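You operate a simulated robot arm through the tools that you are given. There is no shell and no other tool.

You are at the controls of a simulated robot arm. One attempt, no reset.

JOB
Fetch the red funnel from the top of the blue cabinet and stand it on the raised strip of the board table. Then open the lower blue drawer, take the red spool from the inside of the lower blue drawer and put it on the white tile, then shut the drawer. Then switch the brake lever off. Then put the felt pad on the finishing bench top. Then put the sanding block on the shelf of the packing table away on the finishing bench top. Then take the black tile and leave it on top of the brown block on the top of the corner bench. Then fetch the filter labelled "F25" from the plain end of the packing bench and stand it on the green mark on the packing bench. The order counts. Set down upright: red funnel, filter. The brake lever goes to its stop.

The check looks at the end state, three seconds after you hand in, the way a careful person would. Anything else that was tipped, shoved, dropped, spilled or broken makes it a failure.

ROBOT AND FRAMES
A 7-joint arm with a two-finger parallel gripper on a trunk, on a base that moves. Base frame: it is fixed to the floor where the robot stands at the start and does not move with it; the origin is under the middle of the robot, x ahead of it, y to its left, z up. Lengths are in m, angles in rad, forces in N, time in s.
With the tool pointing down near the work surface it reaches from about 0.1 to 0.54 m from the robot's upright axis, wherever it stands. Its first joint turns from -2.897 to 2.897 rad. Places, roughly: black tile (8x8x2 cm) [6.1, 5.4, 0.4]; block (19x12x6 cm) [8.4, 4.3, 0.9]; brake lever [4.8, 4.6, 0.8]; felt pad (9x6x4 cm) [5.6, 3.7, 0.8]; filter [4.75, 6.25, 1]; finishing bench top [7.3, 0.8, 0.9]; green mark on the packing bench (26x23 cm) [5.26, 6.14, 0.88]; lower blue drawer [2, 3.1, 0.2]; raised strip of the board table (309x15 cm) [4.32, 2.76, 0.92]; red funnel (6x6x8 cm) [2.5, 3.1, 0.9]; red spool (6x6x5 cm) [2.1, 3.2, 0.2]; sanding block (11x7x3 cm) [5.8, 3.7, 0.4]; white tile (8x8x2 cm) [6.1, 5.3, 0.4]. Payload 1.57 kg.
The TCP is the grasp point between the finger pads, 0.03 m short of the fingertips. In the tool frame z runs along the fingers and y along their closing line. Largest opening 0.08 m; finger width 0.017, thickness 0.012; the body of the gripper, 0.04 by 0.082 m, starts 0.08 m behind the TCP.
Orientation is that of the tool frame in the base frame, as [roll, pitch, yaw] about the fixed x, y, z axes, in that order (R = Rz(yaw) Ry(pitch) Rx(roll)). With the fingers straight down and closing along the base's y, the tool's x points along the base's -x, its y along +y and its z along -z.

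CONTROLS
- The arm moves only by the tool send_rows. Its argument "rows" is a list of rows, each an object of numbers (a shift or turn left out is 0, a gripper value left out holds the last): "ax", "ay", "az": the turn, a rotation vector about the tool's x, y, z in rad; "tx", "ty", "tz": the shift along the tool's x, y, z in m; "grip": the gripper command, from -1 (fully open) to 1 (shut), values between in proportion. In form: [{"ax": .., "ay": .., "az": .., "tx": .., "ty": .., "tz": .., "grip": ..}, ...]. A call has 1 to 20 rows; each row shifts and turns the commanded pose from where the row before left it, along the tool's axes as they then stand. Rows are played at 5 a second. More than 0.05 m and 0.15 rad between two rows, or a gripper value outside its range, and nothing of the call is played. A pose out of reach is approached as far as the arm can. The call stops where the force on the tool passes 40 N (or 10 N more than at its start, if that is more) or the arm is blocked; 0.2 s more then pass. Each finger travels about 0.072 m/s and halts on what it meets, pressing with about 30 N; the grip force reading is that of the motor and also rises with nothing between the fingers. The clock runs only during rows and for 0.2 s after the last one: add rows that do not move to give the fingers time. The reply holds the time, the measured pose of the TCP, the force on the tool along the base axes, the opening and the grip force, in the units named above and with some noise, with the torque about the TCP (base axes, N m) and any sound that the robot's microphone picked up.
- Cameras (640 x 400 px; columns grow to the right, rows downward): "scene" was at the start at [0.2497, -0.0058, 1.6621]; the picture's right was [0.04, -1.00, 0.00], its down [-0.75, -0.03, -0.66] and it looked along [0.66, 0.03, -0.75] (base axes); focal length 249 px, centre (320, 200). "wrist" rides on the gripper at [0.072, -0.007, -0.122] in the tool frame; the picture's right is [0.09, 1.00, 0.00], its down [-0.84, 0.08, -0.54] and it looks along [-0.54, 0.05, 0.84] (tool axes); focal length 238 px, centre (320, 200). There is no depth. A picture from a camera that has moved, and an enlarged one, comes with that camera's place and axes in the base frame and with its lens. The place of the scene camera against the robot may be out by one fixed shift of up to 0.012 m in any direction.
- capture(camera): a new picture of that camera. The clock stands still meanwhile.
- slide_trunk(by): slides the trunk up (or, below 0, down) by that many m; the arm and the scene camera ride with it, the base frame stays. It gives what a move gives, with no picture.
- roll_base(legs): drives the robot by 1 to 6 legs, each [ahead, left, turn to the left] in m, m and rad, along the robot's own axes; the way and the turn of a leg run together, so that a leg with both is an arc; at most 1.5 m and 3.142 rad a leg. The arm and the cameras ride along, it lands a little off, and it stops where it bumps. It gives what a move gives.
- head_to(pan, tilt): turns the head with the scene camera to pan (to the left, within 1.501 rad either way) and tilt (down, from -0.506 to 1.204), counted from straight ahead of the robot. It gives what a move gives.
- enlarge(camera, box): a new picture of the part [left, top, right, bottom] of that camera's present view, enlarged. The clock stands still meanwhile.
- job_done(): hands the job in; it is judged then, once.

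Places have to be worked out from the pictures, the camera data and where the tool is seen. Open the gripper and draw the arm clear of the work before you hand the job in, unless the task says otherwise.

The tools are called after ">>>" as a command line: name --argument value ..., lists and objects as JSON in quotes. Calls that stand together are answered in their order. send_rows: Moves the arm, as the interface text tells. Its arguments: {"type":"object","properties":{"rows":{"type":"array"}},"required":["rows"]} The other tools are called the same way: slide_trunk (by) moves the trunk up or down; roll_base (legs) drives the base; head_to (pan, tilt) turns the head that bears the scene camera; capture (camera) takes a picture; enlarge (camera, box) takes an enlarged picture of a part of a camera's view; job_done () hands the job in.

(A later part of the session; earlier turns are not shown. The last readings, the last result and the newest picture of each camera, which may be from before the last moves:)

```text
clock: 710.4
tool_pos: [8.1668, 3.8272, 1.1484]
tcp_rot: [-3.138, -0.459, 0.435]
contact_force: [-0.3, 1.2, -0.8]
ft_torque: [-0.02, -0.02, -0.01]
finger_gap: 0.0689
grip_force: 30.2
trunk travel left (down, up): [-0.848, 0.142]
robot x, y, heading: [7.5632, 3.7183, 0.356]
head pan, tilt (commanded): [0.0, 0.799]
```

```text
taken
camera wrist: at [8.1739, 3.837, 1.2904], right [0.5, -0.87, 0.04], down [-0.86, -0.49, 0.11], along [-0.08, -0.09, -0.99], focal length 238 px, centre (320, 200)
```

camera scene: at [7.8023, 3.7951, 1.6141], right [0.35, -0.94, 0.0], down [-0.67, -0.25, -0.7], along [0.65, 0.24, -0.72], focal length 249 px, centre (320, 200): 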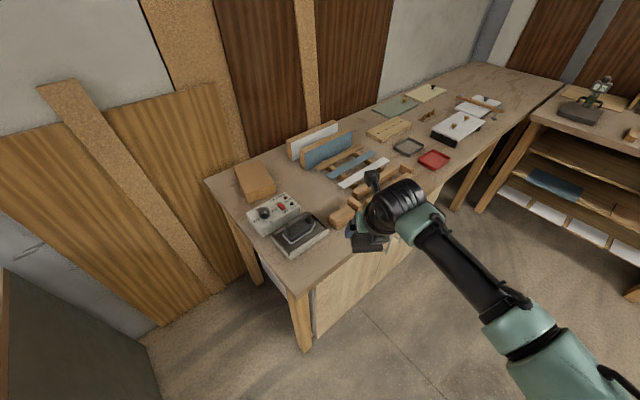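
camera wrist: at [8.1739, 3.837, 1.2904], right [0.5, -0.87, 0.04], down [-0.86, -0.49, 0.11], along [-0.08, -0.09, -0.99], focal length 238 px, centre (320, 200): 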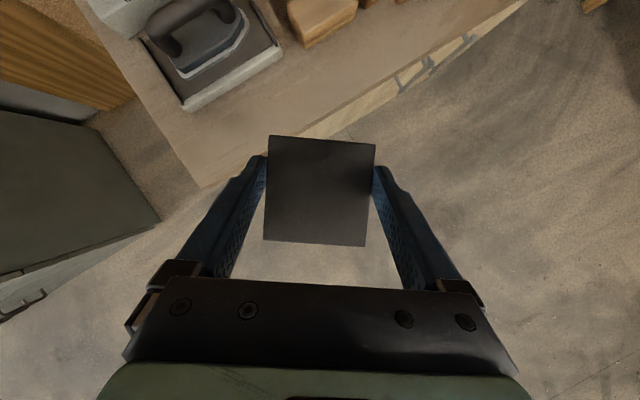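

I go 0.35 m further toward the block, keeping the base in the middle of the gap, and look again.

>>> roll_base --legs '[[0.268, 0.2255, 0]]'

>>> capture --camera "scene"

>>> capture --camera "wrist"

```text
clock: 712.7
tool_pos: [8.3448, 4.1338, 1.1496]
tcp_rot: [-3.137, -0.461, 0.439]
contact_force: [0.4, -0.8, -1.2]
ft_torque: [0.01, 0.04, -0.02]
finger_gap: 0.0688
grip_force: 29.7
trunk travel left (down, up): [-0.848, 0.142]
robot x, y, heading: [7.7435, 4.0213, 0.353]
head pan, tilt (commanded): [0.0, 0.799]
```

```text
taken
camera scene: at [7.98, 4.1022, 1.6141], right [0.35, -0.94, 0.0], down [-0.67, -0.25, -0.7], along [0.65, 0.24, -0.72], focal length 249 px, centre (320, 200)
```

scene: 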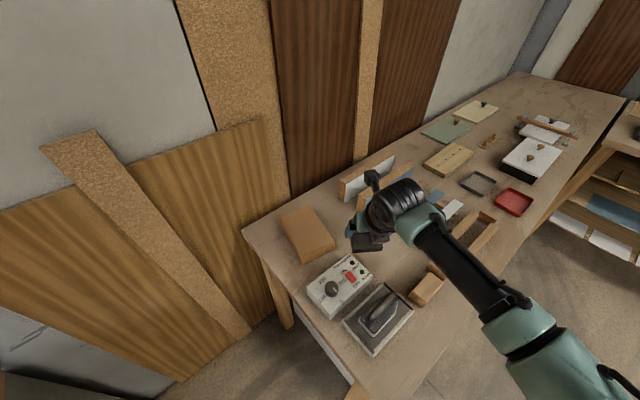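

```text
taken
camera wrist: at [8.3517, 4.1443, 1.2906], right [0.5, -0.87, 0.04], down [-0.86, -0.49, 0.11], along [-0.08, -0.09, -0.99], focal length 238 px, centre (320, 200)
```

wrist: 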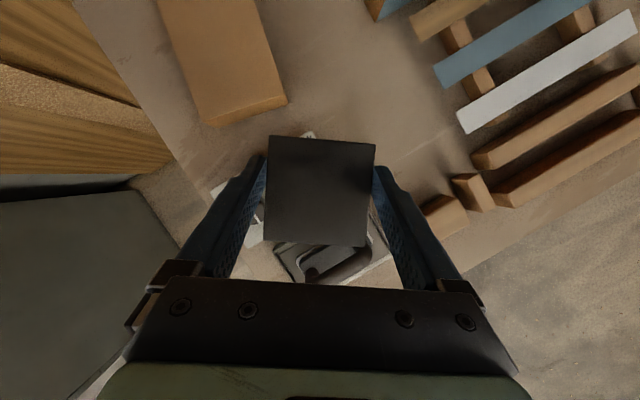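

The block's near end centre is at (8.385, 4.266). Target for the tile: 6.5 cm in from that end, (8.430, 4.313). I move the base the remaining way in two small steps.

>>> roll_base --legs '[[0.07, 0.07, 0], [0.05, 0.05, 0]]'

>>> capture --camera "wrist"

>>> capture --camera "scene"

```text
clock: 714.5
tool_pos: [8.4144, 4.2865, 1.1484]
tcp_rot: [-3.139, -0.462, 0.435]
contact_force: [0.7, 0.3, 0.0]
ft_torque: [-0.02, 0.01, -0.01]
finger_gap: 0.0688
grip_force: 30.2
trunk travel left (down, up): [-0.848, 0.142]
robot x, y, heading: [7.8148, 4.1771, 0.357]
head pan, tilt (commanded): [0.0, 0.799]
```

```text
taken
camera wrist: at [8.4218, 4.2978, 1.2902], right [0.5, -0.87, 0.04], down [-0.86, -0.49, 0.11], along [-0.08, -0.09, -0.99], focal length 238 px, centre (320, 200)
```

wrist: 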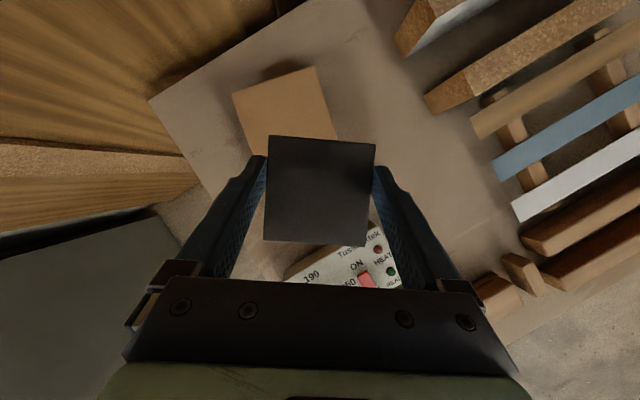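

```text
taken
camera scene: at [8.0501, 4.2563, 1.6139], right [0.35, -0.94, 0.0], down [-0.67, -0.25, -0.7], along [0.65, 0.24, -0.72], focal length 249 px, centre (320, 200)
```

scene: 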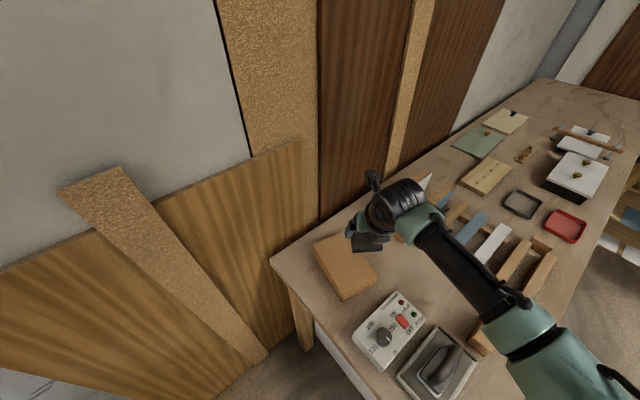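

Far end now visible too: block centre (8.445, 4.334), length 18 cm. I move the tile with the arm 2.6 cm forward and 1.9 cm left to (8.430, 4.315), then lower.

>>> send_rows --rows '[{"tx": 0.0117, "tz": 0.0058, "ty": -0.0096}, {"tx": 0.0116, "tz": 0.0058, "ty": -0.0096}, {}]'

>>> slide_trunk --by -0.11

>>> capture --camera "wrist"

>>> enlarge --camera "scene" --box '[260, 140, 520, 340]'

```text
clock: 715.3
tool_pos: [8.4292, 4.3137, 1.1505]
tcp_rot: [-3.138, -0.462, 0.438]
contact_force: [-0.1, -0.3, -1.4]
ft_torque: [0.03, 0.03, 0.04]
finger_gap: 0.069
grip_force: 30.1
trunk travel left (down, up): [-0.848, 0.142]
robot x, y, heading: [7.8111, 4.1765, 0.359]
head pan, tilt (commanded): [0.0, 0.799]
```

```text
clock: 716.7
tool_pos: [8.4297, 4.3141, 1.0396]
tcp_rot: [-3.138, -0.461, 0.435]
contact_force: [0.1, -0.1, 0.2]
ft_torque: [0.01, 0.02, -0.01]
finger_gap: 0.0691
grip_force: 30.5
trunk travel left (down, up): [-0.738, 0.252]
robot x, y, heading: [7.811, 4.176, 0.358]
head pan, tilt (commanded): [0.0, 0.799]
```

```text
taken
camera wrist: at [8.4361, 4.3248, 1.1808], right [0.5, -0.87, 0.04], down [-0.86, -0.49, 0.11], along [-0.08, -0.09, -0.99], focal length 238 px, centre (320, 200)
```

wrist: 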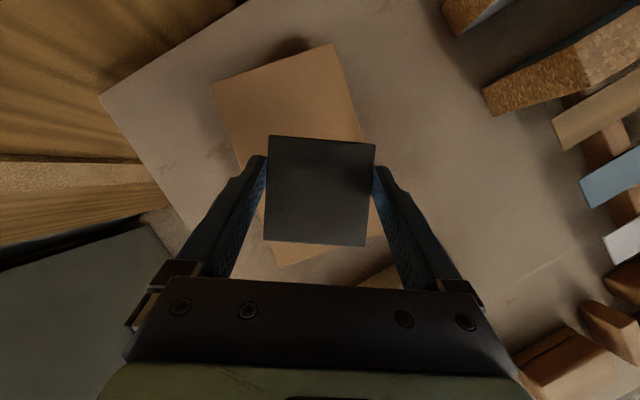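

```text
2.00 times, centred on (390, 240) of scene
camera zoom: at [8.0496, 4.2553, 1.5041], right [0.35, -0.94, 0.0], down [-0.67, -0.25, -0.7], along [0.65, 0.24, -0.72], focal length 498 px, centre (180, 120)
```

zoom: 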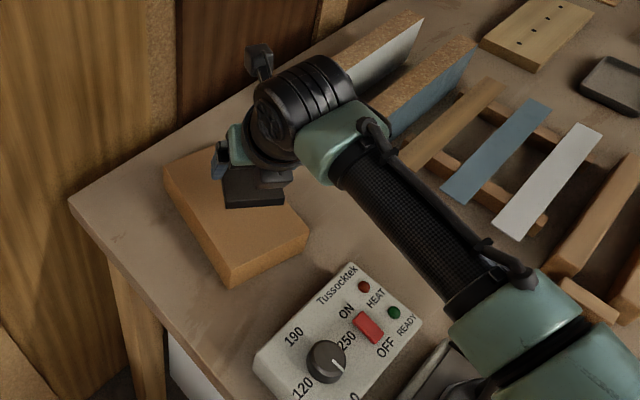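

The tile is over the block, 2.5 cm short of its centre along its length and centred across. I lower 3 cm more and then feel down.

>>> slide_trunk --by -0.035

>>> send_rows --rows '[{"tx": -0.0018, "tz": 0.0036}, {}, {"tx": -0.0018, "tz": 0.0036}, {}]'

>>> send_rows --rows '[{"tx": -0.0018, "tz": 0.0036}, {}, {"tx": -0.0013, "tz": 0.0027}, {}]'

```text
clock: 717.5
tool_pos: [8.4286, 4.3142, 1.0044]
tcp_rot: [-3.138, -0.46, 0.438]
contact_force: [-0.2, 0.0, -1.0]
ft_torque: [0.01, -0.02, 0.01]
finger_gap: 0.0689
grip_force: 29.1
trunk travel left (down, up): [-0.703, 0.287]
robot x, y, heading: [7.8116, 4.1739, 0.354]
head pan, tilt (commanded): [0.0, 0.799]
```

```text
clock: 718.5
tool_pos: [8.4295, 4.3164, 0.9969]
tcp_rot: [-3.14, -0.46, 0.436]
contact_force: [0.6, 0.8, -0.6]
ft_torque: [0.0, 0.02, 0.03]
finger_gap: 0.069
grip_force: 29.6
trunk travel left (down, up): [-0.703, 0.287]
robot x, y, heading: [7.8116, 4.1775, 0.357]
head pan, tilt (commanded): [0.0, 0.799]
```

```text
clock: 719.5
tool_pos: [8.429, 4.3141, 0.9887]
tcp_rot: [-3.138, -0.46, 0.436]
contact_force: [0.1, 0.0, -0.1]
ft_torque: [0.0, 0.01, -0.01]
finger_gap: 0.069
grip_force: 30.3
trunk travel left (down, up): [-0.703, 0.287]
robot x, y, heading: [7.8142, 4.1783, 0.357]
head pan, tilt (commanded): [0.0, 0.799]
```

>>> send_rows --rows '[{"tx": -0.0013, "tz": 0.0027}, {}, {"tx": -0.0013, "tz": 0.0027}, {}]'

>>> send_rows --rows '[{"tx": -0.0013, "tz": 0.0027}, {}, {"tx": -0.0013, "tz": 0.0027}, {}]'

>>> capture --camera "wrist"

```text
clock: 720.5
tool_pos: [8.429, 4.3137, 0.9841]
tcp_rot: [-3.139, -0.46, 0.436]
contact_force: [-0.4, 0.5, 0.0]
ft_torque: [0.0, 0.0, 0.02]
finger_gap: 0.069
grip_force: 29.8
trunk travel left (down, up): [-0.703, 0.287]
robot x, y, heading: [7.8132, 4.1763, 0.352]
head pan, tilt (commanded): [0.0, 0.799]
```

```text
clock: 721.5
tool_pos: [8.4286, 4.3145, 0.9824]
tcp_rot: [-3.139, -0.471, 0.436]
contact_force: [-0.6, -0.8, 25.6]
ft_torque: [-0.57, 0.26, -0.16]
finger_gap: 0.0691
grip_force: 30.0
trunk travel left (down, up): [-0.703, 0.287]
robot x, y, heading: [7.8095, 4.1731, 0.358]
head pan, tilt (commanded): [0.0, 0.799]
```

```text
taken
camera wrist: at [8.4348, 4.3249, 1.1236], right [0.5, -0.87, 0.04], down [-0.87, -0.49, 0.1], along [-0.07, -0.09, -0.99], focal length 238 px, centre (320, 200)
```

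wrist: 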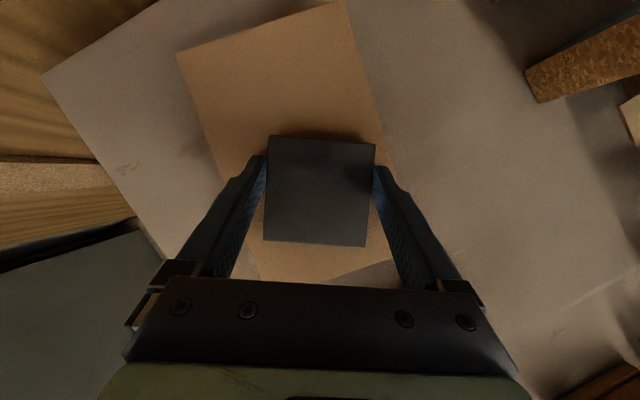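

The tile rests on the block (contact at z 0.982, well inside the block's edges). I ease up 1.5 mm, open, and check.

>>> send_rows --rows '[{"tx": 0.0007, "tz": -0.0013}, {}, {"grip": -0.8}, {"grip": -1}, {}, {}]'

>>> capture --camera "wrist"

```text
clock: 722.9
tool_pos: [8.4287, 4.3175, 0.9831]
tcp_rot: [-3.136, -0.468, 0.437]
contact_force: [-0.1, 7.0, 23.1]
ft_torque: [-0.51, -0.48, 0.34]
finger_gap: 0.0739
grip_force: 0.1
trunk travel left (down, up): [-0.703, 0.287]
robot x, y, heading: [7.8157, 4.1783, 0.355]
head pan, tilt (commanded): [0.0, 0.799]
```

```text
taken
camera wrist: at [8.4344, 4.3267, 1.1236], right [0.5, -0.87, 0.04], down [-0.86, -0.49, 0.11], along [-0.07, -0.09, -0.99], focal length 238 px, centre (320, 200)
```

wrist: 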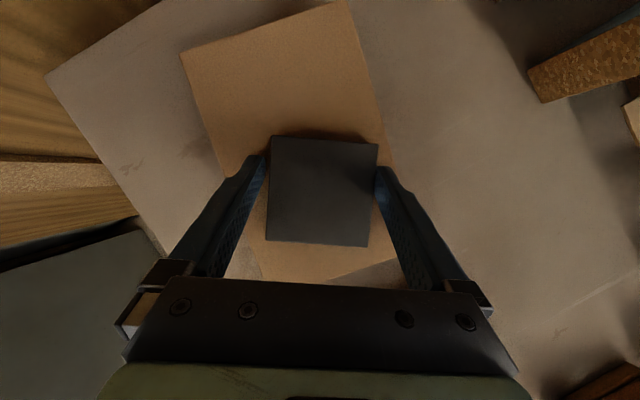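

Again the fingertips press on the surface. I raise 4 mm so that they come free and look.

>>> send_rows --rows '[{"tx": 0.0018, "tz": -0.0036}, {}, {}]'

>>> capture --camera "wrist"

```text
clock: 723.7
tool_pos: [8.4277, 4.3138, 0.9832]
tcp_rot: [-3.14, -0.459, 0.434]
contact_force: [-2.7, 2.8, 10.1]
ft_torque: [-0.26, -0.14, -0.02]
finger_gap: 0.0767
grip_force: 0.0
trunk travel left (down, up): [-0.703, 0.287]
robot x, y, heading: [7.8108, 4.1774, 0.359]
head pan, tilt (commanded): [0.0, 0.799]
```

```text
taken
camera wrist: at [8.4349, 4.3247, 1.1236], right [0.5, -0.87, 0.04], down [-0.86, -0.49, 0.12], along [-0.08, -0.09, -0.99], focal length 238 px, centre (320, 200)
```

wrist: 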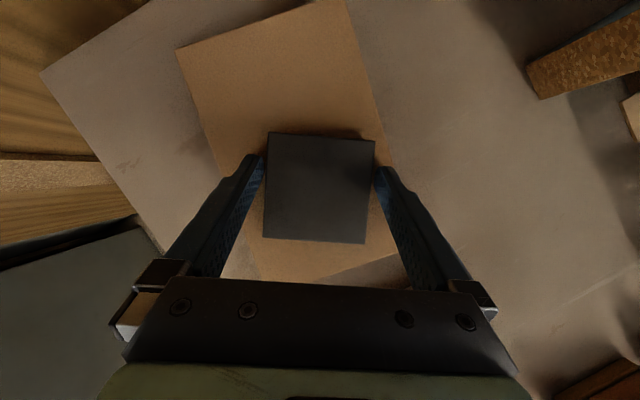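

Still 10 N; I raise another 5 mm, then further straight up along the vertical.

>>> send_rows --rows '[{"tx": 0.0022, "tz": -0.0045}, {}, {}]'

>>> send_rows --rows '[{"tx": 0.0067, "tz": -0.0134}, {"tx": 0.0111, "tz": -0.0224}, {"tx": 0.0178, "tz": -0.0358}, {}]'

>>> capture --camera "wrist"

>>> capture --camera "scene"

```text
clock: 724.5
tool_pos: [8.4299, 4.3144, 0.9872]
tcp_rot: [-3.138, -0.459, 0.436]
contact_force: [-0.5, -0.1, -0.6]
ft_torque: [-0.01, 0.0, -0.01]
finger_gap: 0.08
grip_force: 0.0
trunk travel left (down, up): [-0.703, 0.287]
robot x, y, heading: [7.8148, 4.1747, 0.362]
head pan, tilt (commanded): [0.0, 0.799]
```

```text
clock: 725.5
tool_pos: [8.4281, 4.3129, 1.067]
tcp_rot: [-3.137, -0.46, 0.435]
contact_force: [0.6, 0.7, 0.1]
ft_torque: [0.0, -0.04, 0.01]
finger_gap: 0.0802
grip_force: 0.1
trunk travel left (down, up): [-0.703, 0.287]
robot x, y, heading: [7.8154, 4.1768, 0.35]
head pan, tilt (commanded): [0.0, 0.799]
```

```text
taken
camera wrist: at [8.4351, 4.3226, 1.2076], right [0.5, -0.87, 0.04], down [-0.86, -0.49, 0.11], along [-0.08, -0.09, -0.99], focal length 238 px, centre (320, 200)
```

wrist: 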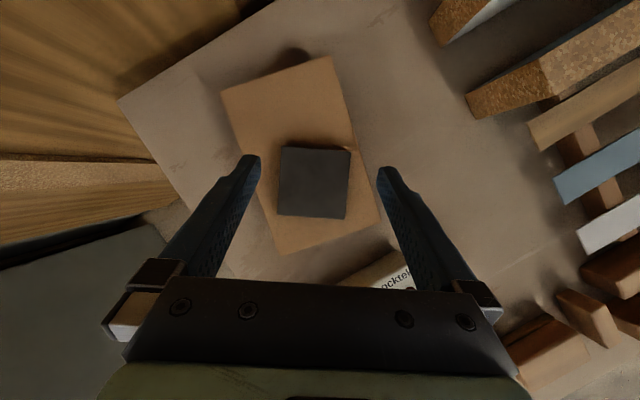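

```text
taken
camera scene: at [8.0498, 4.2554, 1.469], right [0.35, -0.94, 0.0], down [-0.67, -0.25, -0.7], along [0.65, 0.24, -0.72], focal length 249 px, centre (320, 200)
```

scene: 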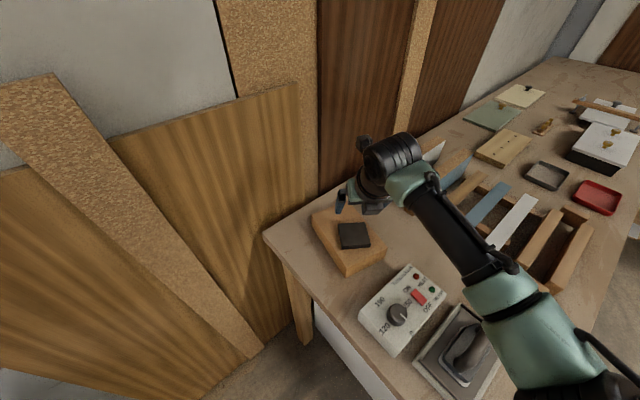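

The black tile lies flat on the brown block. Now the filter: I raise the tool, back out of the corner the way I came, and turn to face along the corridor toward the packing bench.

>>> slide_trunk --by 0.15

>>> roll_base --legs '[[-0.2, -0.17, 0], [-0.19, -0.176, 0], [0, 0, 2.27]]'

>>> head_to --pan 0.0 --tilt 0.5

>>> capture --camera "scene"

```text
clock: 727.2
tool_pos: [8.4278, 4.3127, 1.216]
tcp_rot: [-3.14, -0.461, 0.438]
contact_force: [0.2, 0.0, -0.3]
ft_torque: [-0.04, -0.02, -0.01]
finger_gap: 0.0801
grip_force: 0.1
trunk travel left (down, up): [-0.853, 0.137]
robot x, y, heading: [7.8151, 4.1738, 0.358]
head pan, tilt (commanded): [0.0, 0.799]
```

```text
clock: 735.9
tool_pos: [7.0747, 4.1109, 1.2167]
tcp_rot: [-3.137, -0.46, 2.686]
contact_force: [0.0, -0.2, 0.7]
ft_torque: [-0.03, 0.04, -0.02]
finger_gap: 0.0799
grip_force: 0.0
trunk travel left (down, up): [-0.853, 0.137]
robot x, y, heading: [7.5624, 3.7156, 2.604]
head pan, tilt (commanded): [0.0, 0.799]
```

```text
clock: 736.7
tool_pos: [7.0741, 4.1114, 1.2165]
tcp_rot: [-3.137, -0.46, 2.687]
contact_force: [0.1, 0.1, 0.4]
ft_torque: [0.02, 0.0, 0.03]
finger_gap: 0.0798
grip_force: 0.1
trunk travel left (down, up): [-0.853, 0.137]
robot x, y, heading: [7.565, 3.7176, 2.605]
head pan, tilt (commanded): [0.0, 0.499]
```

```text
taken
camera scene: at [7.3427, 3.8419, 1.645], right [0.51, 0.86, 0.0], down [0.41, -0.24, -0.88], along [-0.75, 0.45, -0.48], focal length 249 px, centre (320, 200)
```

scene: 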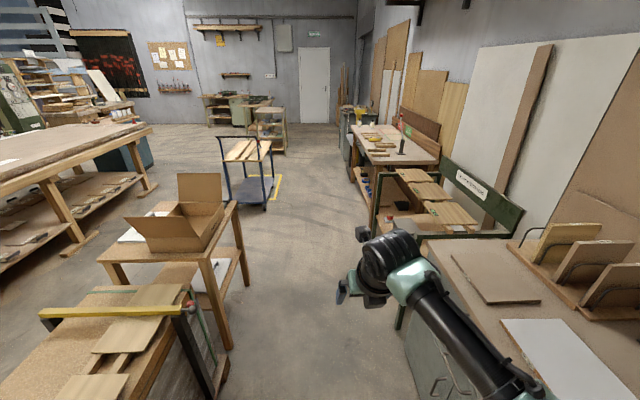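

The corridor is clear. I drive 3.2 m along it to stand before the packing bench, then turn to face it.

>>> roll_base --legs '[[1.5, 0, 0.02], [1.5, 0, 0], [0.25, 0, 0]]'

>>> head_to --pan -0.8 --tilt 0.6

>>> capture --camera "scene"

```text
clock: 752.6
tool_pos: [4.2316, 5.69, 1.2171]
tcp_rot: [-3.137, -0.459, 2.727]
contact_force: [0.1, 0.2, -0.1]
ft_torque: [0.02, -0.04, 0.01]
finger_gap: 0.0798
grip_force: 0.1
trunk travel left (down, up): [-0.853, 0.137]
robot x, y, heading: [4.7378, 5.3171, 2.644]
head pan, tilt (commanded): [0.0, 0.499]
```

```text
clock: 753.7
tool_pos: [4.231, 5.6908, 1.2167]
tcp_rot: [-3.138, -0.46, 2.724]
contact_force: [0.5, 0.0, -0.7]
ft_torque: [0.03, 0.0, 0.04]
finger_gap: 0.08
grip_force: 0.1
trunk travel left (down, up): [-0.853, 0.137]
robot x, y, heading: [4.7395, 5.3168, 2.643]
head pan, tilt (commanded): [-0.799, 0.6]
```

```text
taken
camera scene: at [4.5669, 5.4731, 1.6359], right [0.96, 0.27, 0.0], down [0.15, -0.54, -0.83], along [-0.23, 0.79, -0.56], focal length 249 px, centre (320, 200)
```

scene: 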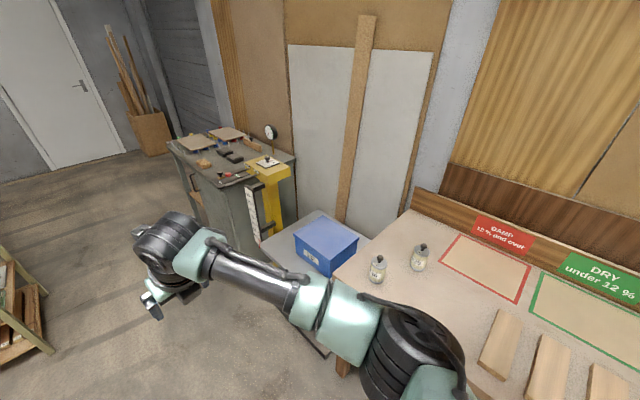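

Two filters stand at the left (plain) end; the red-bordered and green-bordered marks are beside. I enlarge to read the labels.

>>> enlarge --camera "scene" --box '[350, 225, 450, 300]'

>>> enlarge --camera "scene" --box '[330, 180, 640, 380]'

```text
5.33 times, centred on (400, 262) of scene
camera zoom: at [4.5669, 5.4731, 1.6359], right [0.96, 0.27, 0.0], down [0.15, -0.54, -0.83], along [-0.23, 0.79, -0.56], focal length 1327 px, centre (-107, -133)
```

zoom: 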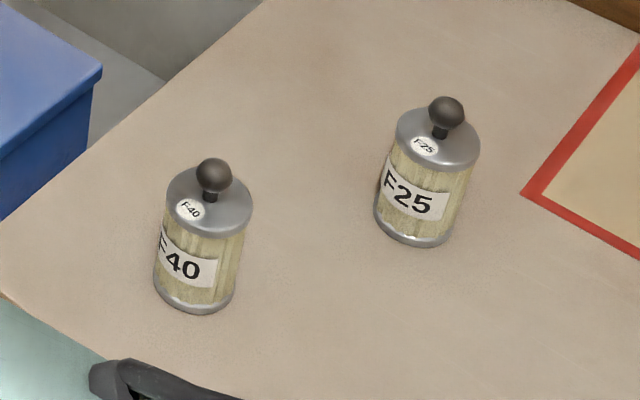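

```text
2.00 times, centred on (485, 280) of scene
camera zoom: at [4.5669, 5.4731, 1.6359], right [0.96, 0.27, 0.0], down [0.15, -0.54, -0.83], along [-0.23, 0.79, -0.56], focal length 498 px, centre (-10, 40)
```

zoom: 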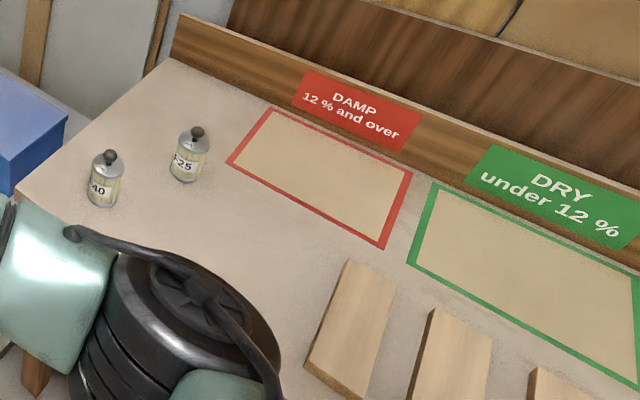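

F25 is the further filter, at about (4.75, 6.21), 5.8 cm wide with a ball knob; F40 stands in front of it to the left. The green mark spans e1 1.42–1.68, e2 7.82–8.05, so I need long reach. I turn to the bench, lean the tool to about 1.04 rad and test how far it reaches over the bench.

>>> roll_base --legs '[[0, 0, -1.588]]'

>>> send_rows --rows '[{"ay": 0.145}, {"ay": 0.145}, {"ay": 0.145}, {"ay": 0.145}, {}]'

>>> head_to --pan 0.0 --tilt 0.8

>>> capture --camera "scene"

>>> capture --camera "wrist"

```text
clock: 757.9
tool_pos: [5.1075, 5.8282, 1.2175]
tcp_rot: [-3.138, -0.46, 1.166]
contact_force: [0.6, 0.2, -0.3]
ft_torque: [-0.01, 0.02, -0.01]
finger_gap: 0.0799
grip_force: 0.1
trunk travel left (down, up): [-0.853, 0.137]
robot x, y, heading: [4.7404, 5.314, 1.087]
head pan, tilt (commanded): [-0.799, 0.6]
```

```text
clock: 759.1
tool_pos: [5.1065, 5.827, 1.2176]
tcp_rot: [-3.135, -1.042, 1.163]
contact_force: [-1.0, -0.4, 0.0]
ft_torque: [0.02, 0.01, -0.01]
finger_gap: 0.0798
grip_force: 0.0
trunk travel left (down, up): [-0.853, 0.137]
robot x, y, heading: [4.7413, 5.318, 1.089]
head pan, tilt (commanded): [-0.799, 0.6]
```

```text
clock: 760.2
tool_pos: [5.1078, 5.8271, 1.2178]
tcp_rot: [-3.135, -1.041, 1.161]
contact_force: [-1.0, -0.6, -0.4]
ft_torque: [0.0, 0.02, 0.02]
finger_gap: 0.0799
grip_force: 0.1
trunk travel left (down, up): [-0.853, 0.137]
robot x, y, heading: [4.7395, 5.3139, 1.087]
head pan, tilt (commanded): [0.0, 0.799]
```

```text
taken
camera scene: at [4.8579, 5.5289, 1.6191], right [0.88, -0.47, 0.0], down [-0.33, -0.63, -0.7], along [0.33, 0.62, -0.72], focal length 249 px, centre (320, 200)
```

scene: 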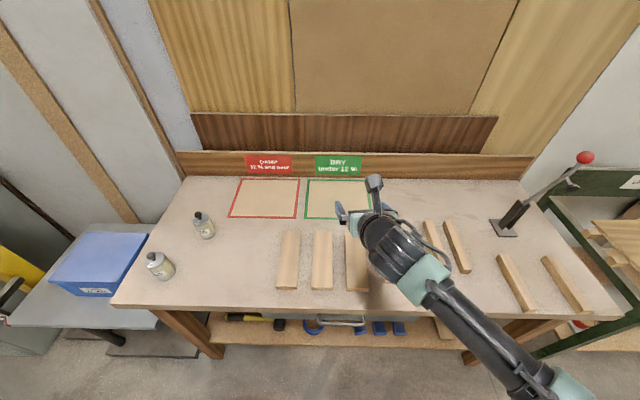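

```text
taken
camera wrist: at [5.0752, 5.7665, 1.34], right [0.93, -0.35, 0.08], down [-0.28, -0.85, -0.45], along [0.22, 0.4, -0.89], focal length 238 px, centre (320, 200)
```

wrist: 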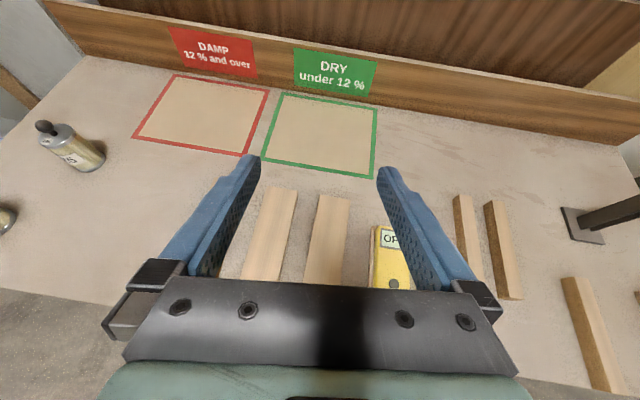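

Good overview: green mark straight ahead, filters at left. I lower the trunk a little and extend the tool 12 cm forward in free air over the bench to test the reach.

>>> slide_trunk --by -0.12

>>> send_rows --rows '[{"tx": 0.0152, "tz": 0.0259}, {"tx": 0.0152, "tz": 0.0259}, {"tx": 0.0152, "tz": 0.0259}, {"tx": 0.0152, "tz": 0.0259}, {}]'

```text
clock: 761.7
tool_pos: [5.1071, 5.827, 1.097]
tcp_rot: [-3.137, -1.04, 1.163]
contact_force: [0.2, -0.6, -0.3]
ft_torque: [0.01, -0.01, -0.04]
finger_gap: 0.08
grip_force: 0.1
trunk travel left (down, up): [-0.733, 0.257]
robot x, y, heading: [4.7377, 5.3169, 1.083]
head pan, tilt (commanded): [0.0, 0.799]
```

```text
clock: 762.9
tool_pos: [5.155, 5.9375, 1.0964]
tcp_rot: [-3.133, -1.043, 1.161]
contact_force: [-0.6, -0.2, 0.2]
ft_torque: [0.02, 0.02, -0.01]
finger_gap: 0.08
grip_force: 0.1
trunk travel left (down, up): [-0.733, 0.257]
robot x, y, heading: [4.7411, 5.3157, 1.086]
head pan, tilt (commanded): [0.0, 0.799]
```

Reach is ample (0.75 m at this lean). I retract, move the base to the bench (keeping about 0.31 m from its edge) and turn the tool 0.34 rad so that it approaches F25 from the right, clear of F40.

>>> send_rows --rows '[{"tx": -0.0152, "tz": -0.0259}, {"tx": -0.0152, "tz": -0.0259}, {"tx": -0.0152, "tz": -0.0259}, {"tx": -0.0152, "tz": -0.0259}, {"ax": 0.0978, "az": -0.0573}, {"ax": 0.0978, "az": -0.0573}, {"ax": 0.0978, "az": -0.0573}, {}]'

>>> roll_base --legs '[[0.19, 0.1, 0]]'

>>> send_rows --rows '[{"ty": -0.045}, {"ty": -0.045}, {"ty": -0.045}, {"ty": -0.045}, {"ty": -0.045}, {"ty": -0.045}, {}]'

>>> capture --camera "wrist"

>>> capture --camera "scene"

```text
clock: 764.7
tool_pos: [5.0866, 5.8293, 1.0952]
tcp_rot: [-3.141, -1.042, 1.496]
contact_force: [0.0, 0.6, 0.3]
ft_torque: [0.01, -0.01, -0.03]
finger_gap: 0.0798
grip_force: 0.0
out of reach, approached as far as the arm can: row 7
trunk travel left (down, up): [-0.733, 0.257]
robot x, y, heading: [4.7379, 5.3137, 1.083]
head pan, tilt (commanded): [0.0, 0.799]
```

```text
clock: 766.4
tool_pos: [5.085, 6.043, 1.0949]
tcp_rot: [3.141, -1.042, 1.497]
contact_force: [-0.4, 0.9, 0.2]
ft_torque: [-0.01, 0.0, -0.02]
finger_gap: 0.0799
grip_force: 0.1
trunk travel left (down, up): [-0.733, 0.257]
robot x, y, heading: [4.7377, 5.5253, 1.086]
head pan, tilt (commanded): [0.0, 0.799]
```

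```text
clock: 768.0
tool_pos: [4.8162, 6.0646, 1.095]
tcp_rot: [-3.141, -1.043, 1.493]
contact_force: [0.2, 0.3, -0.5]
ft_torque: [-0.01, 0.01, 0.02]
finger_gap: 0.0801
grip_force: 0.0
trunk travel left (down, up): [-0.733, 0.257]
robot x, y, heading: [4.7378, 5.5287, 1.086]
head pan, tilt (commanded): [0.0, 0.799]
```

```text
taken
camera wrist: at [4.8047, 5.996, 1.2186], right [1.0, -0.03, 0.08], down [0.01, -0.89, -0.45], along [0.08, 0.45, -0.89], focal length 238 px, centre (320, 200)
```

wrist: 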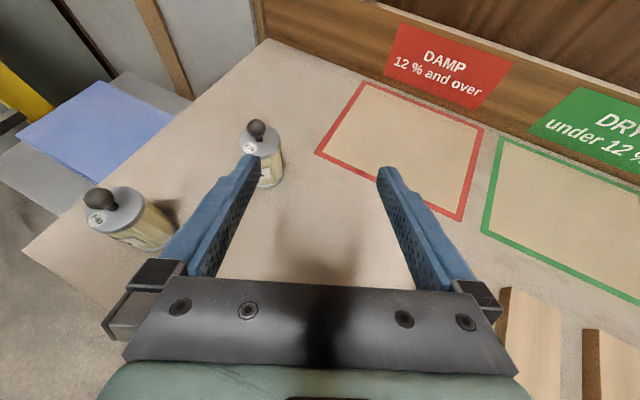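

```text
taken
camera scene: at [4.8563, 5.7407, 1.4991], right [0.88, -0.47, 0.0], down [-0.34, -0.63, -0.7], along [0.33, 0.62, -0.72], focal length 249 px, centre (320, 200)
```

scene: 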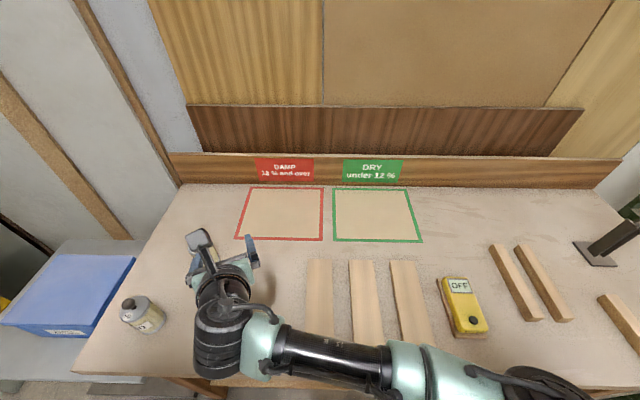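

F25's knob projects to (4.750, 6.210). I move the tool left 7.7 cm and forward 3.9 cm to stand 10 cm short of it, then lower the trunk 0.17 m in front of it.

>>> send_rows --rows '[{"ty": -0.0386}, {"ty": -0.0386}, {"tx": 0.0196, "tz": 0.0337}, {}]'

>>> slide_trunk --by -0.11

>>> capture --camera "wrist"

>>> capture --camera "scene"

```text
clock: 769.0
tool_pos: [4.7418, 6.106, 1.0977]
tcp_rot: [3.14, -1.044, 1.494]
contact_force: [-0.2, 0.0, -0.4]
ft_torque: [-0.01, 0.0, 0.03]
finger_gap: 0.08
grip_force: 0.1
trunk travel left (down, up): [-0.733, 0.257]
robot x, y, heading: [4.7364, 5.5278, 1.085]
head pan, tilt (commanded): [0.0, 0.799]
```

```text
clock: 770.4
tool_pos: [4.7418, 6.1051, 0.987]
tcp_rot: [3.141, -1.045, 1.496]
contact_force: [0.2, -0.1, -0.7]
ft_torque: [0.01, 0.0, -0.01]
finger_gap: 0.0803
grip_force: 0.1
trunk travel left (down, up): [-0.623, 0.367]
robot x, y, heading: [4.7376, 5.5272, 1.082]
head pan, tilt (commanded): [0.0, 0.799]
```

```text
taken
camera wrist: at [4.731, 6.0384, 1.1108], right [1.0, -0.03, 0.08], down [0.01, -0.89, -0.45], along [0.08, 0.45, -0.89], focal length 238 px, centre (320, 200)
```

wrist: 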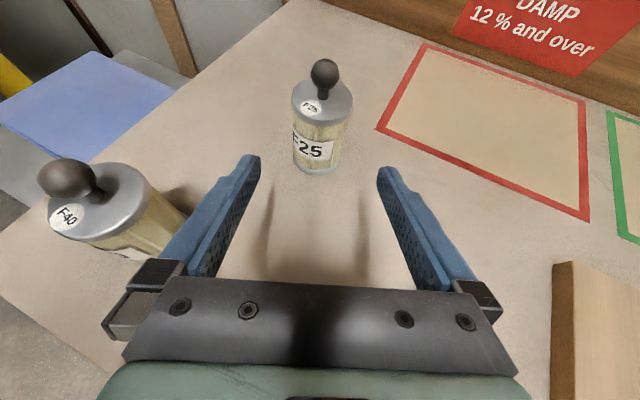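

```text
taken
camera scene: at [4.8557, 5.741, 1.3891], right [0.88, -0.47, 0.0], down [-0.33, -0.63, -0.7], along [0.33, 0.62, -0.72], focal length 249 px, centre (320, 200)
```

scene: 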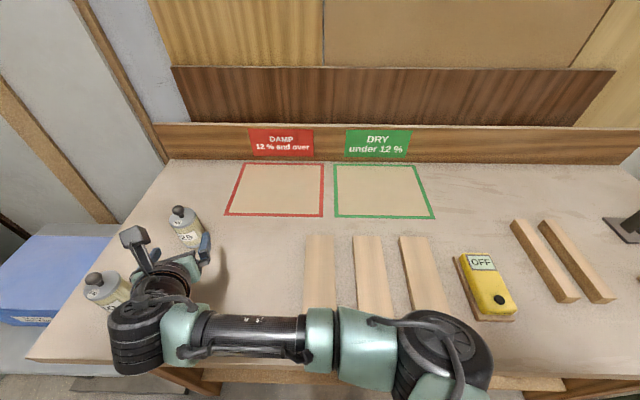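

F25 stands centred ahead of the open fingers, F40 about 6 cm clear to the left. I lower 6.5 cm and advance in steps around F25.

>>> slide_trunk --by -0.062

>>> send_rows --rows '[{"tx": 0.0176, "tz": 0.0302}, {"tx": 0.0151, "tz": 0.0259}, {}]'

>>> capture --camera "wrist"

>>> capture --camera "scene"

```text
clock: 771.4
tool_pos: [4.7433, 6.1059, 0.9254]
tcp_rot: [3.139, -1.043, 1.497]
contact_force: [0.2, 0.3, 0.6]
ft_torque: [-0.02, 0.06, 0.04]
finger_gap: 0.0799
grip_force: 0.1
trunk travel left (down, up): [-0.561, 0.429]
robot x, y, heading: [4.737, 5.5285, 1.086]
head pan, tilt (commanded): [0.0, 0.799]
```

```text
clock: 772.2
tool_pos: [4.748, 6.1734, 0.9248]
tcp_rot: [3.141, -1.044, 1.493]
contact_force: [0.2, 0.3, -0.4]
ft_torque: [0.02, -0.01, 0.01]
finger_gap: 0.0802
grip_force: 0.0
trunk travel left (down, up): [-0.561, 0.429]
robot x, y, heading: [4.7358, 5.5266, 1.088]
head pan, tilt (commanded): [0.0, 0.799]
```

```text
taken
camera wrist: at [4.7364, 6.1056, 1.0485], right [1.0, -0.03, 0.08], down [0.01, -0.89, -0.45], along [0.08, 0.45, -0.89], focal length 238 px, centre (320, 200)
```

wrist: 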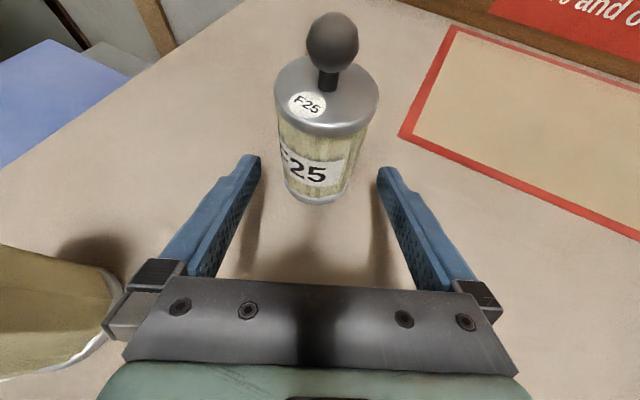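

```text
taken
camera scene: at [4.8557, 5.741, 1.3271], right [0.88, -0.47, 0.0], down [-0.33, -0.63, -0.7], along [0.33, 0.62, -0.72], focal length 249 px, centre (320, 200)
```

scene: 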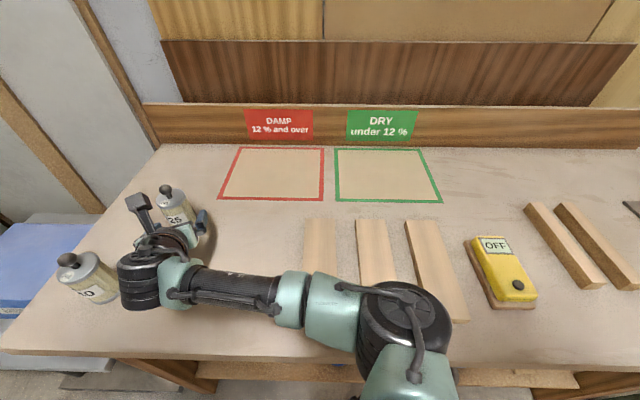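

Nearly there, still clear of F40. I advance the last 3.6 cm and close on the body.

>>> send_rows --rows '[{"tx": 0.0101, "tz": 0.0173}, {"tx": 0.0081, "tz": 0.0138}, {}]'

>>> capture --camera "wrist"

```text
clock: 773.0
tool_pos: [4.7502, 6.2078, 0.9261]
tcp_rot: [3.142, -1.044, 1.497]
contact_force: [0.4, 0.3, 0.7]
ft_torque: [-0.01, 0.02, 0.0]
finger_gap: 0.0798
grip_force: 0.0
trunk travel left (down, up): [-0.561, 0.429]
robot x, y, heading: [4.7324, 5.5296, 1.085]
head pan, tilt (commanded): [0.0, 0.799]
```

```text
taken
camera wrist: at [4.7388, 6.14, 1.0489], right [1.0, -0.03, 0.08], down [0.01, -0.89, -0.45], along [0.08, 0.45, -0.89], focal length 238 px, centre (320, 200)
```

wrist: 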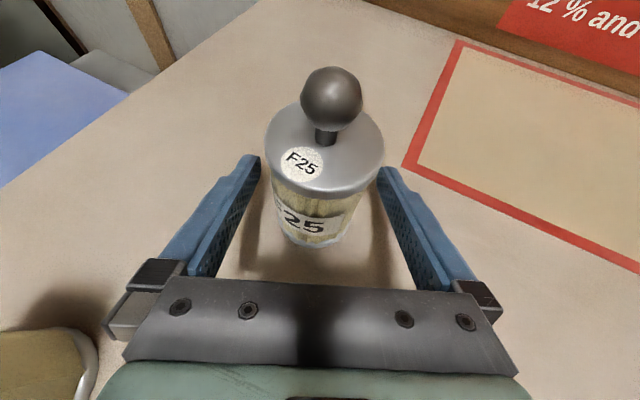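

The filter's body is centred at the grasp point. I close the fingers.

>>> send_rows --rows '[{"grip": 0.1}, {"grip": 1}, {}, {}, {}]'

>>> send_rows --rows '[{"tx": 0.0173, "tz": -0.0101}, {"tx": 0.0173, "tz": -0.0101}, {}]'

>>> capture --camera "wrist"

```text
clock: 774.2
tool_pos: [4.7508, 6.2082, 0.926]
tcp_rot: [3.142, -1.044, 1.495]
contact_force: [-0.7, 0.3, 1.4]
ft_torque: [0.02, 0.04, 0.04]
finger_gap: 0.0543
grip_force: 29.8
trunk travel left (down, up): [-0.561, 0.429]
robot x, y, heading: [4.7335, 5.528, 1.087]
head pan, tilt (commanded): [0.0, 0.799]
```

```text
clock: 775.0
tool_pos: [4.75, 6.2073, 0.9652]
tcp_rot: [3.14, -1.039, 1.496]
contact_force: [-0.2, 0.0, -1.7]
ft_torque: [0.0, 0.02, -0.04]
finger_gap: 0.0541
grip_force: 29.9
trunk travel left (down, up): [-0.561, 0.429]
robot x, y, heading: [4.7374, 5.5269, 1.087]
head pan, tilt (commanded): [0.0, 0.799]
```

```text
taken
camera wrist: at [4.7385, 6.1399, 1.0884], right [1.0, -0.03, 0.08], down [0.01, -0.89, -0.45], along [0.08, 0.45, -0.89], focal length 238 px, centre (320, 200)
```

wrist: 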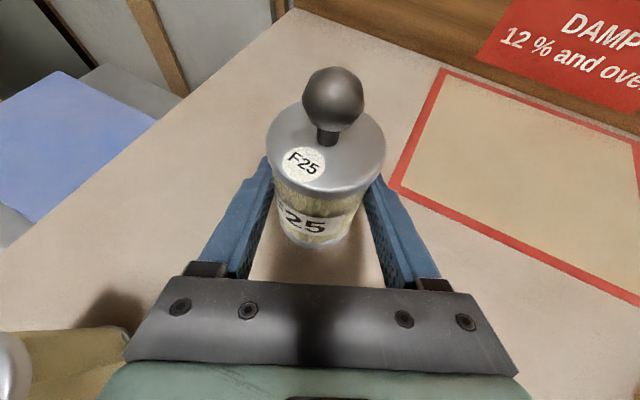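

Held firmly (gap 54 mm) and upright. I raise the trunk 10 cm, move the base right 0.15 m, turn the filter about the vertical and carry it right toward the green mark.

>>> slide_trunk --by 0.1

>>> roll_base --legs '[[0.0, -0.154, 0]]'

>>> send_rows --rows '[{"ty": 0.04}, {"ty": 0.04}, {"ty": 0.04, "ax": -0.1152, "az": 0.0671}, {"ty": 0.04, "ax": -0.1152, "az": 0.0671}, {"ty": 0.04, "ax": -0.1152, "az": 0.0671}, {"ty": 0.04}, {"ty": 0.04}, {"ty": 0.04}, {}]'

>>> capture --camera "wrist"

>>> capture --camera "scene"

```text
clock: 776.4
tool_pos: [4.749, 6.2074, 1.0652]
tcp_rot: [-3.142, -1.042, 1.495]
contact_force: [-0.1, -0.3, -1.4]
ft_torque: [0.01, 0.04, 0.01]
finger_gap: 0.0544
grip_force: 29.7
trunk travel left (down, up): [-0.661, 0.329]
robot x, y, heading: [4.7353, 5.5275, 1.085]
head pan, tilt (commanded): [0.0, 0.799]
```

```text
clock: 777.8
tool_pos: [4.8895, 6.1348, 1.0654]
tcp_rot: [-3.141, -1.041, 1.493]
contact_force: [0.6, -0.7, -1.3]
ft_torque: [-0.04, 0.01, -0.01]
finger_gap: 0.0543
grip_force: 29.7
trunk travel left (down, up): [-0.661, 0.329]
robot x, y, heading: [4.8735, 5.456, 1.081]
head pan, tilt (commanded): [0.0, 0.799]
```

```text
clock: 779.8
tool_pos: [5.1914, 6.0478, 1.0635]
tcp_rot: [3.14, -1.042, 1.096]
contact_force: [-0.2, 0.5, -1.8]
ft_torque: [0.01, -0.01, -0.01]
finger_gap: 0.0548
grip_force: 29.8
trunk travel left (down, up): [-0.661, 0.329]
robot x, y, heading: [4.8787, 5.4559, 1.083]
head pan, tilt (commanded): [0.0, 0.799]
```

```text
taken
camera wrist: at [5.1539, 5.9894, 1.1875], right [0.91, -0.42, 0.08], down [-0.34, -0.83, -0.45], along [0.25, 0.38, -0.89], focal length 238 px, centre (320, 200)
```

wrist: 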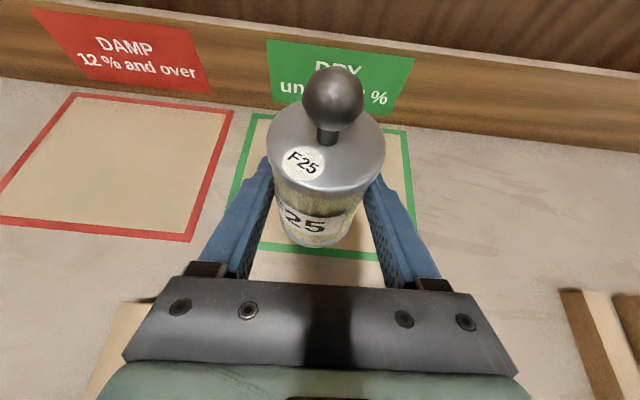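

```text
taken
camera scene: at [4.994, 5.6683, 1.427], right [0.88, -0.47, 0.0], down [-0.34, -0.63, -0.7], along [0.33, 0.62, -0.72], focal length 249 px, centre (320, 200)
```

scene: 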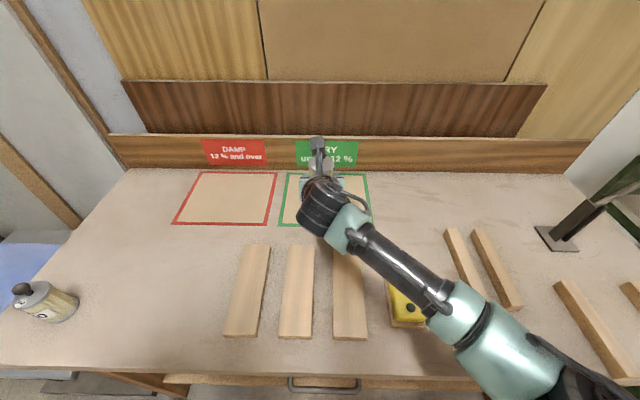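

The filter is before the mark (mark e1 1.414–1.680, e2 7.83–8.06). I extend forward 11 cm to bring it over the mark's middle.

>>> send_rows --rows '[{"tx": 0.0139, "tz": 0.0237, "ty": 0.004}, {"tx": 0.0139, "tz": 0.0237, "ty": 0.004}, {"tx": 0.0139, "tz": 0.0237, "ty": 0.004}, {"tx": 0.0138, "tz": 0.0237}, {}]'

>>> capture --camera "wrist"

>>> capture --camera "scene"

```text
clock: 781.0
tool_pos: [5.2536, 6.1401, 1.066]
tcp_rot: [3.138, -1.043, 1.096]
contact_force: [-0.2, -0.7, -0.1]
ft_torque: [0.0, 0.01, -0.02]
finger_gap: 0.0544
grip_force: 30.7
trunk travel left (down, up): [-0.661, 0.329]
robot x, y, heading: [4.8739, 5.4557, 1.086]
head pan, tilt (commanded): [0.0, 0.799]
```

```text
taken
camera wrist: at [5.2162, 6.0818, 1.1892], right [0.91, -0.42, 0.08], down [-0.34, -0.83, -0.45], along [0.25, 0.38, -0.89], focal length 238 px, centre (320, 200)
```

wrist: 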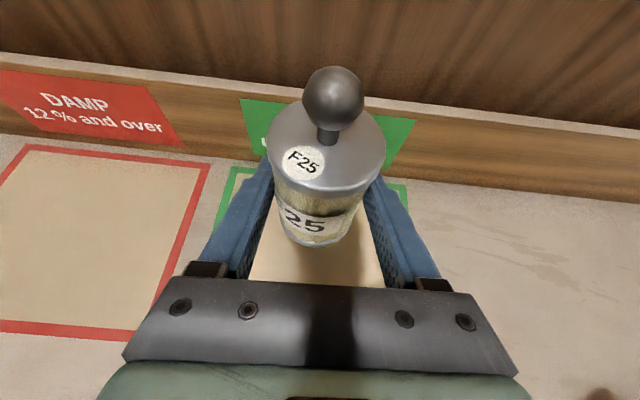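

```text
taken
camera scene: at [4.9945, 5.6675, 1.4271], right [0.88, -0.47, 0.0], down [-0.34, -0.63, -0.7], along [0.33, 0.62, -0.72], focal length 249 px, centre (320, 200)
```

scene: 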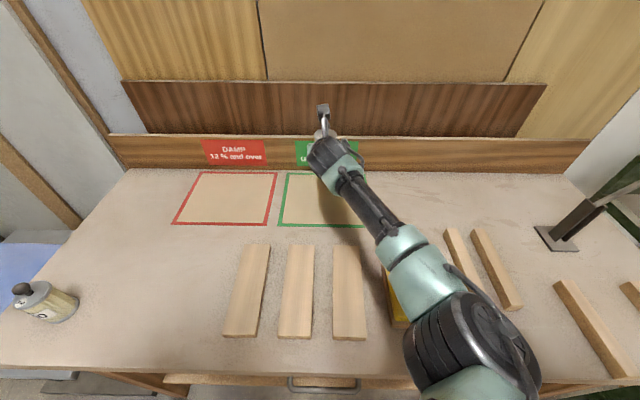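

The filter is over the mark's middle (e1 1.543, e2 7.932). I lower the trunk 10 cm and check.

>>> slide_trunk --by -0.1

>>> capture --camera "wrist"

>>> capture --camera "scene"

```text
clock: 782.3
tool_pos: [5.2536, 6.139, 0.9668]
tcp_rot: [3.139, -1.043, 1.094]
contact_force: [0.2, -0.1, -0.1]
ft_torque: [-0.02, -0.02, 0.02]
finger_gap: 0.0544
grip_force: 30.1
trunk travel left (down, up): [-0.561, 0.429]
robot x, y, heading: [4.8724, 5.4552, 1.085]
head pan, tilt (commanded): [0.0, 0.799]
```

```text
taken
camera wrist: at [5.216, 6.0819, 1.0891], right [0.91, -0.42, 0.08], down [-0.34, -0.83, -0.45], along [0.25, 0.38, -0.89], focal length 238 px, centre (320, 200)
```

wrist: 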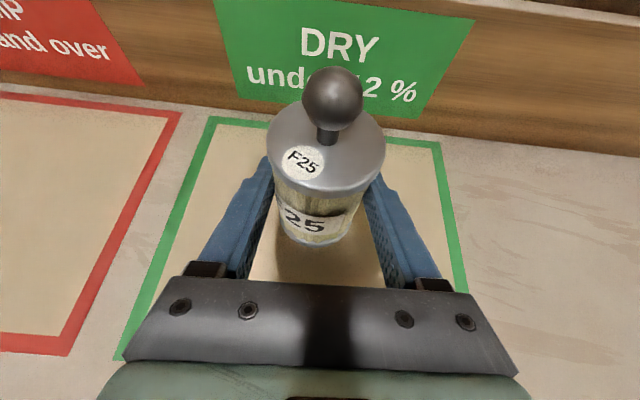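

```text
taken
camera scene: at [4.9943, 5.6678, 1.3271], right [0.88, -0.47, 0.0], down [-0.34, -0.63, -0.7], along [0.33, 0.62, -0.72], focal length 249 px, centre (320, 200)
```

scene: 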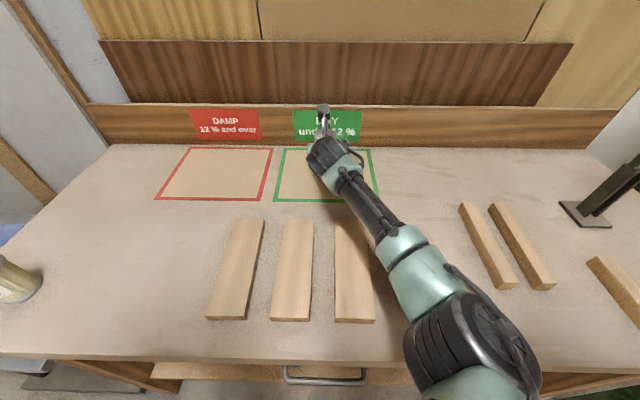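

The filter stands over the middle of the green frame. I lower 3 cm with the trunk, then the last centimetre in 2–3 mm steps.

>>> slide_trunk --by -0.03

>>> send_rows --rows '[{"tx": -0.0026, "tz": 0.0015}, {}, {"tx": -0.0022, "tz": 0.0013}, {}]'

>>> send_rows --rows '[{"tx": -0.0017, "tz": 0.001}, {}, {"tx": -0.0017, "tz": 0.001}, {}]'

```text
clock: 783.0
tool_pos: [5.2533, 6.1413, 0.9359]
tcp_rot: [3.141, -1.044, 1.094]
contact_force: [-0.2, 0.1, -0.4]
ft_torque: [0.0, 0.01, -0.02]
finger_gap: 0.0548
grip_force: 29.8
trunk travel left (down, up): [-0.531, 0.459]
robot x, y, heading: [4.8707, 5.4539, 1.088]
head pan, tilt (commanded): [0.0, 0.799]
```

```text
clock: 784.0
tool_pos: [5.252, 6.1402, 0.9297]
tcp_rot: [3.139, -1.041, 1.094]
contact_force: [-0.2, 0.2, -1.2]
ft_torque: [-0.04, 0.04, 0.01]
finger_gap: 0.0546
grip_force: 29.8
trunk travel left (down, up): [-0.531, 0.459]
robot x, y, heading: [4.8773, 5.4523, 1.085]
head pan, tilt (commanded): [0.0, 0.799]
```

```text
clock: 785.0
tool_pos: [5.2535, 6.14, 0.9266]
tcp_rot: [3.141, -1.042, 1.095]
contact_force: [0.4, 0.3, -1.5]
ft_torque: [-0.03, 0.01, 0.0]
finger_gap: 0.0547
grip_force: 29.5
trunk travel left (down, up): [-0.531, 0.459]
robot x, y, heading: [4.8752, 5.4533, 1.086]
head pan, tilt (commanded): [0.0, 0.799]
```

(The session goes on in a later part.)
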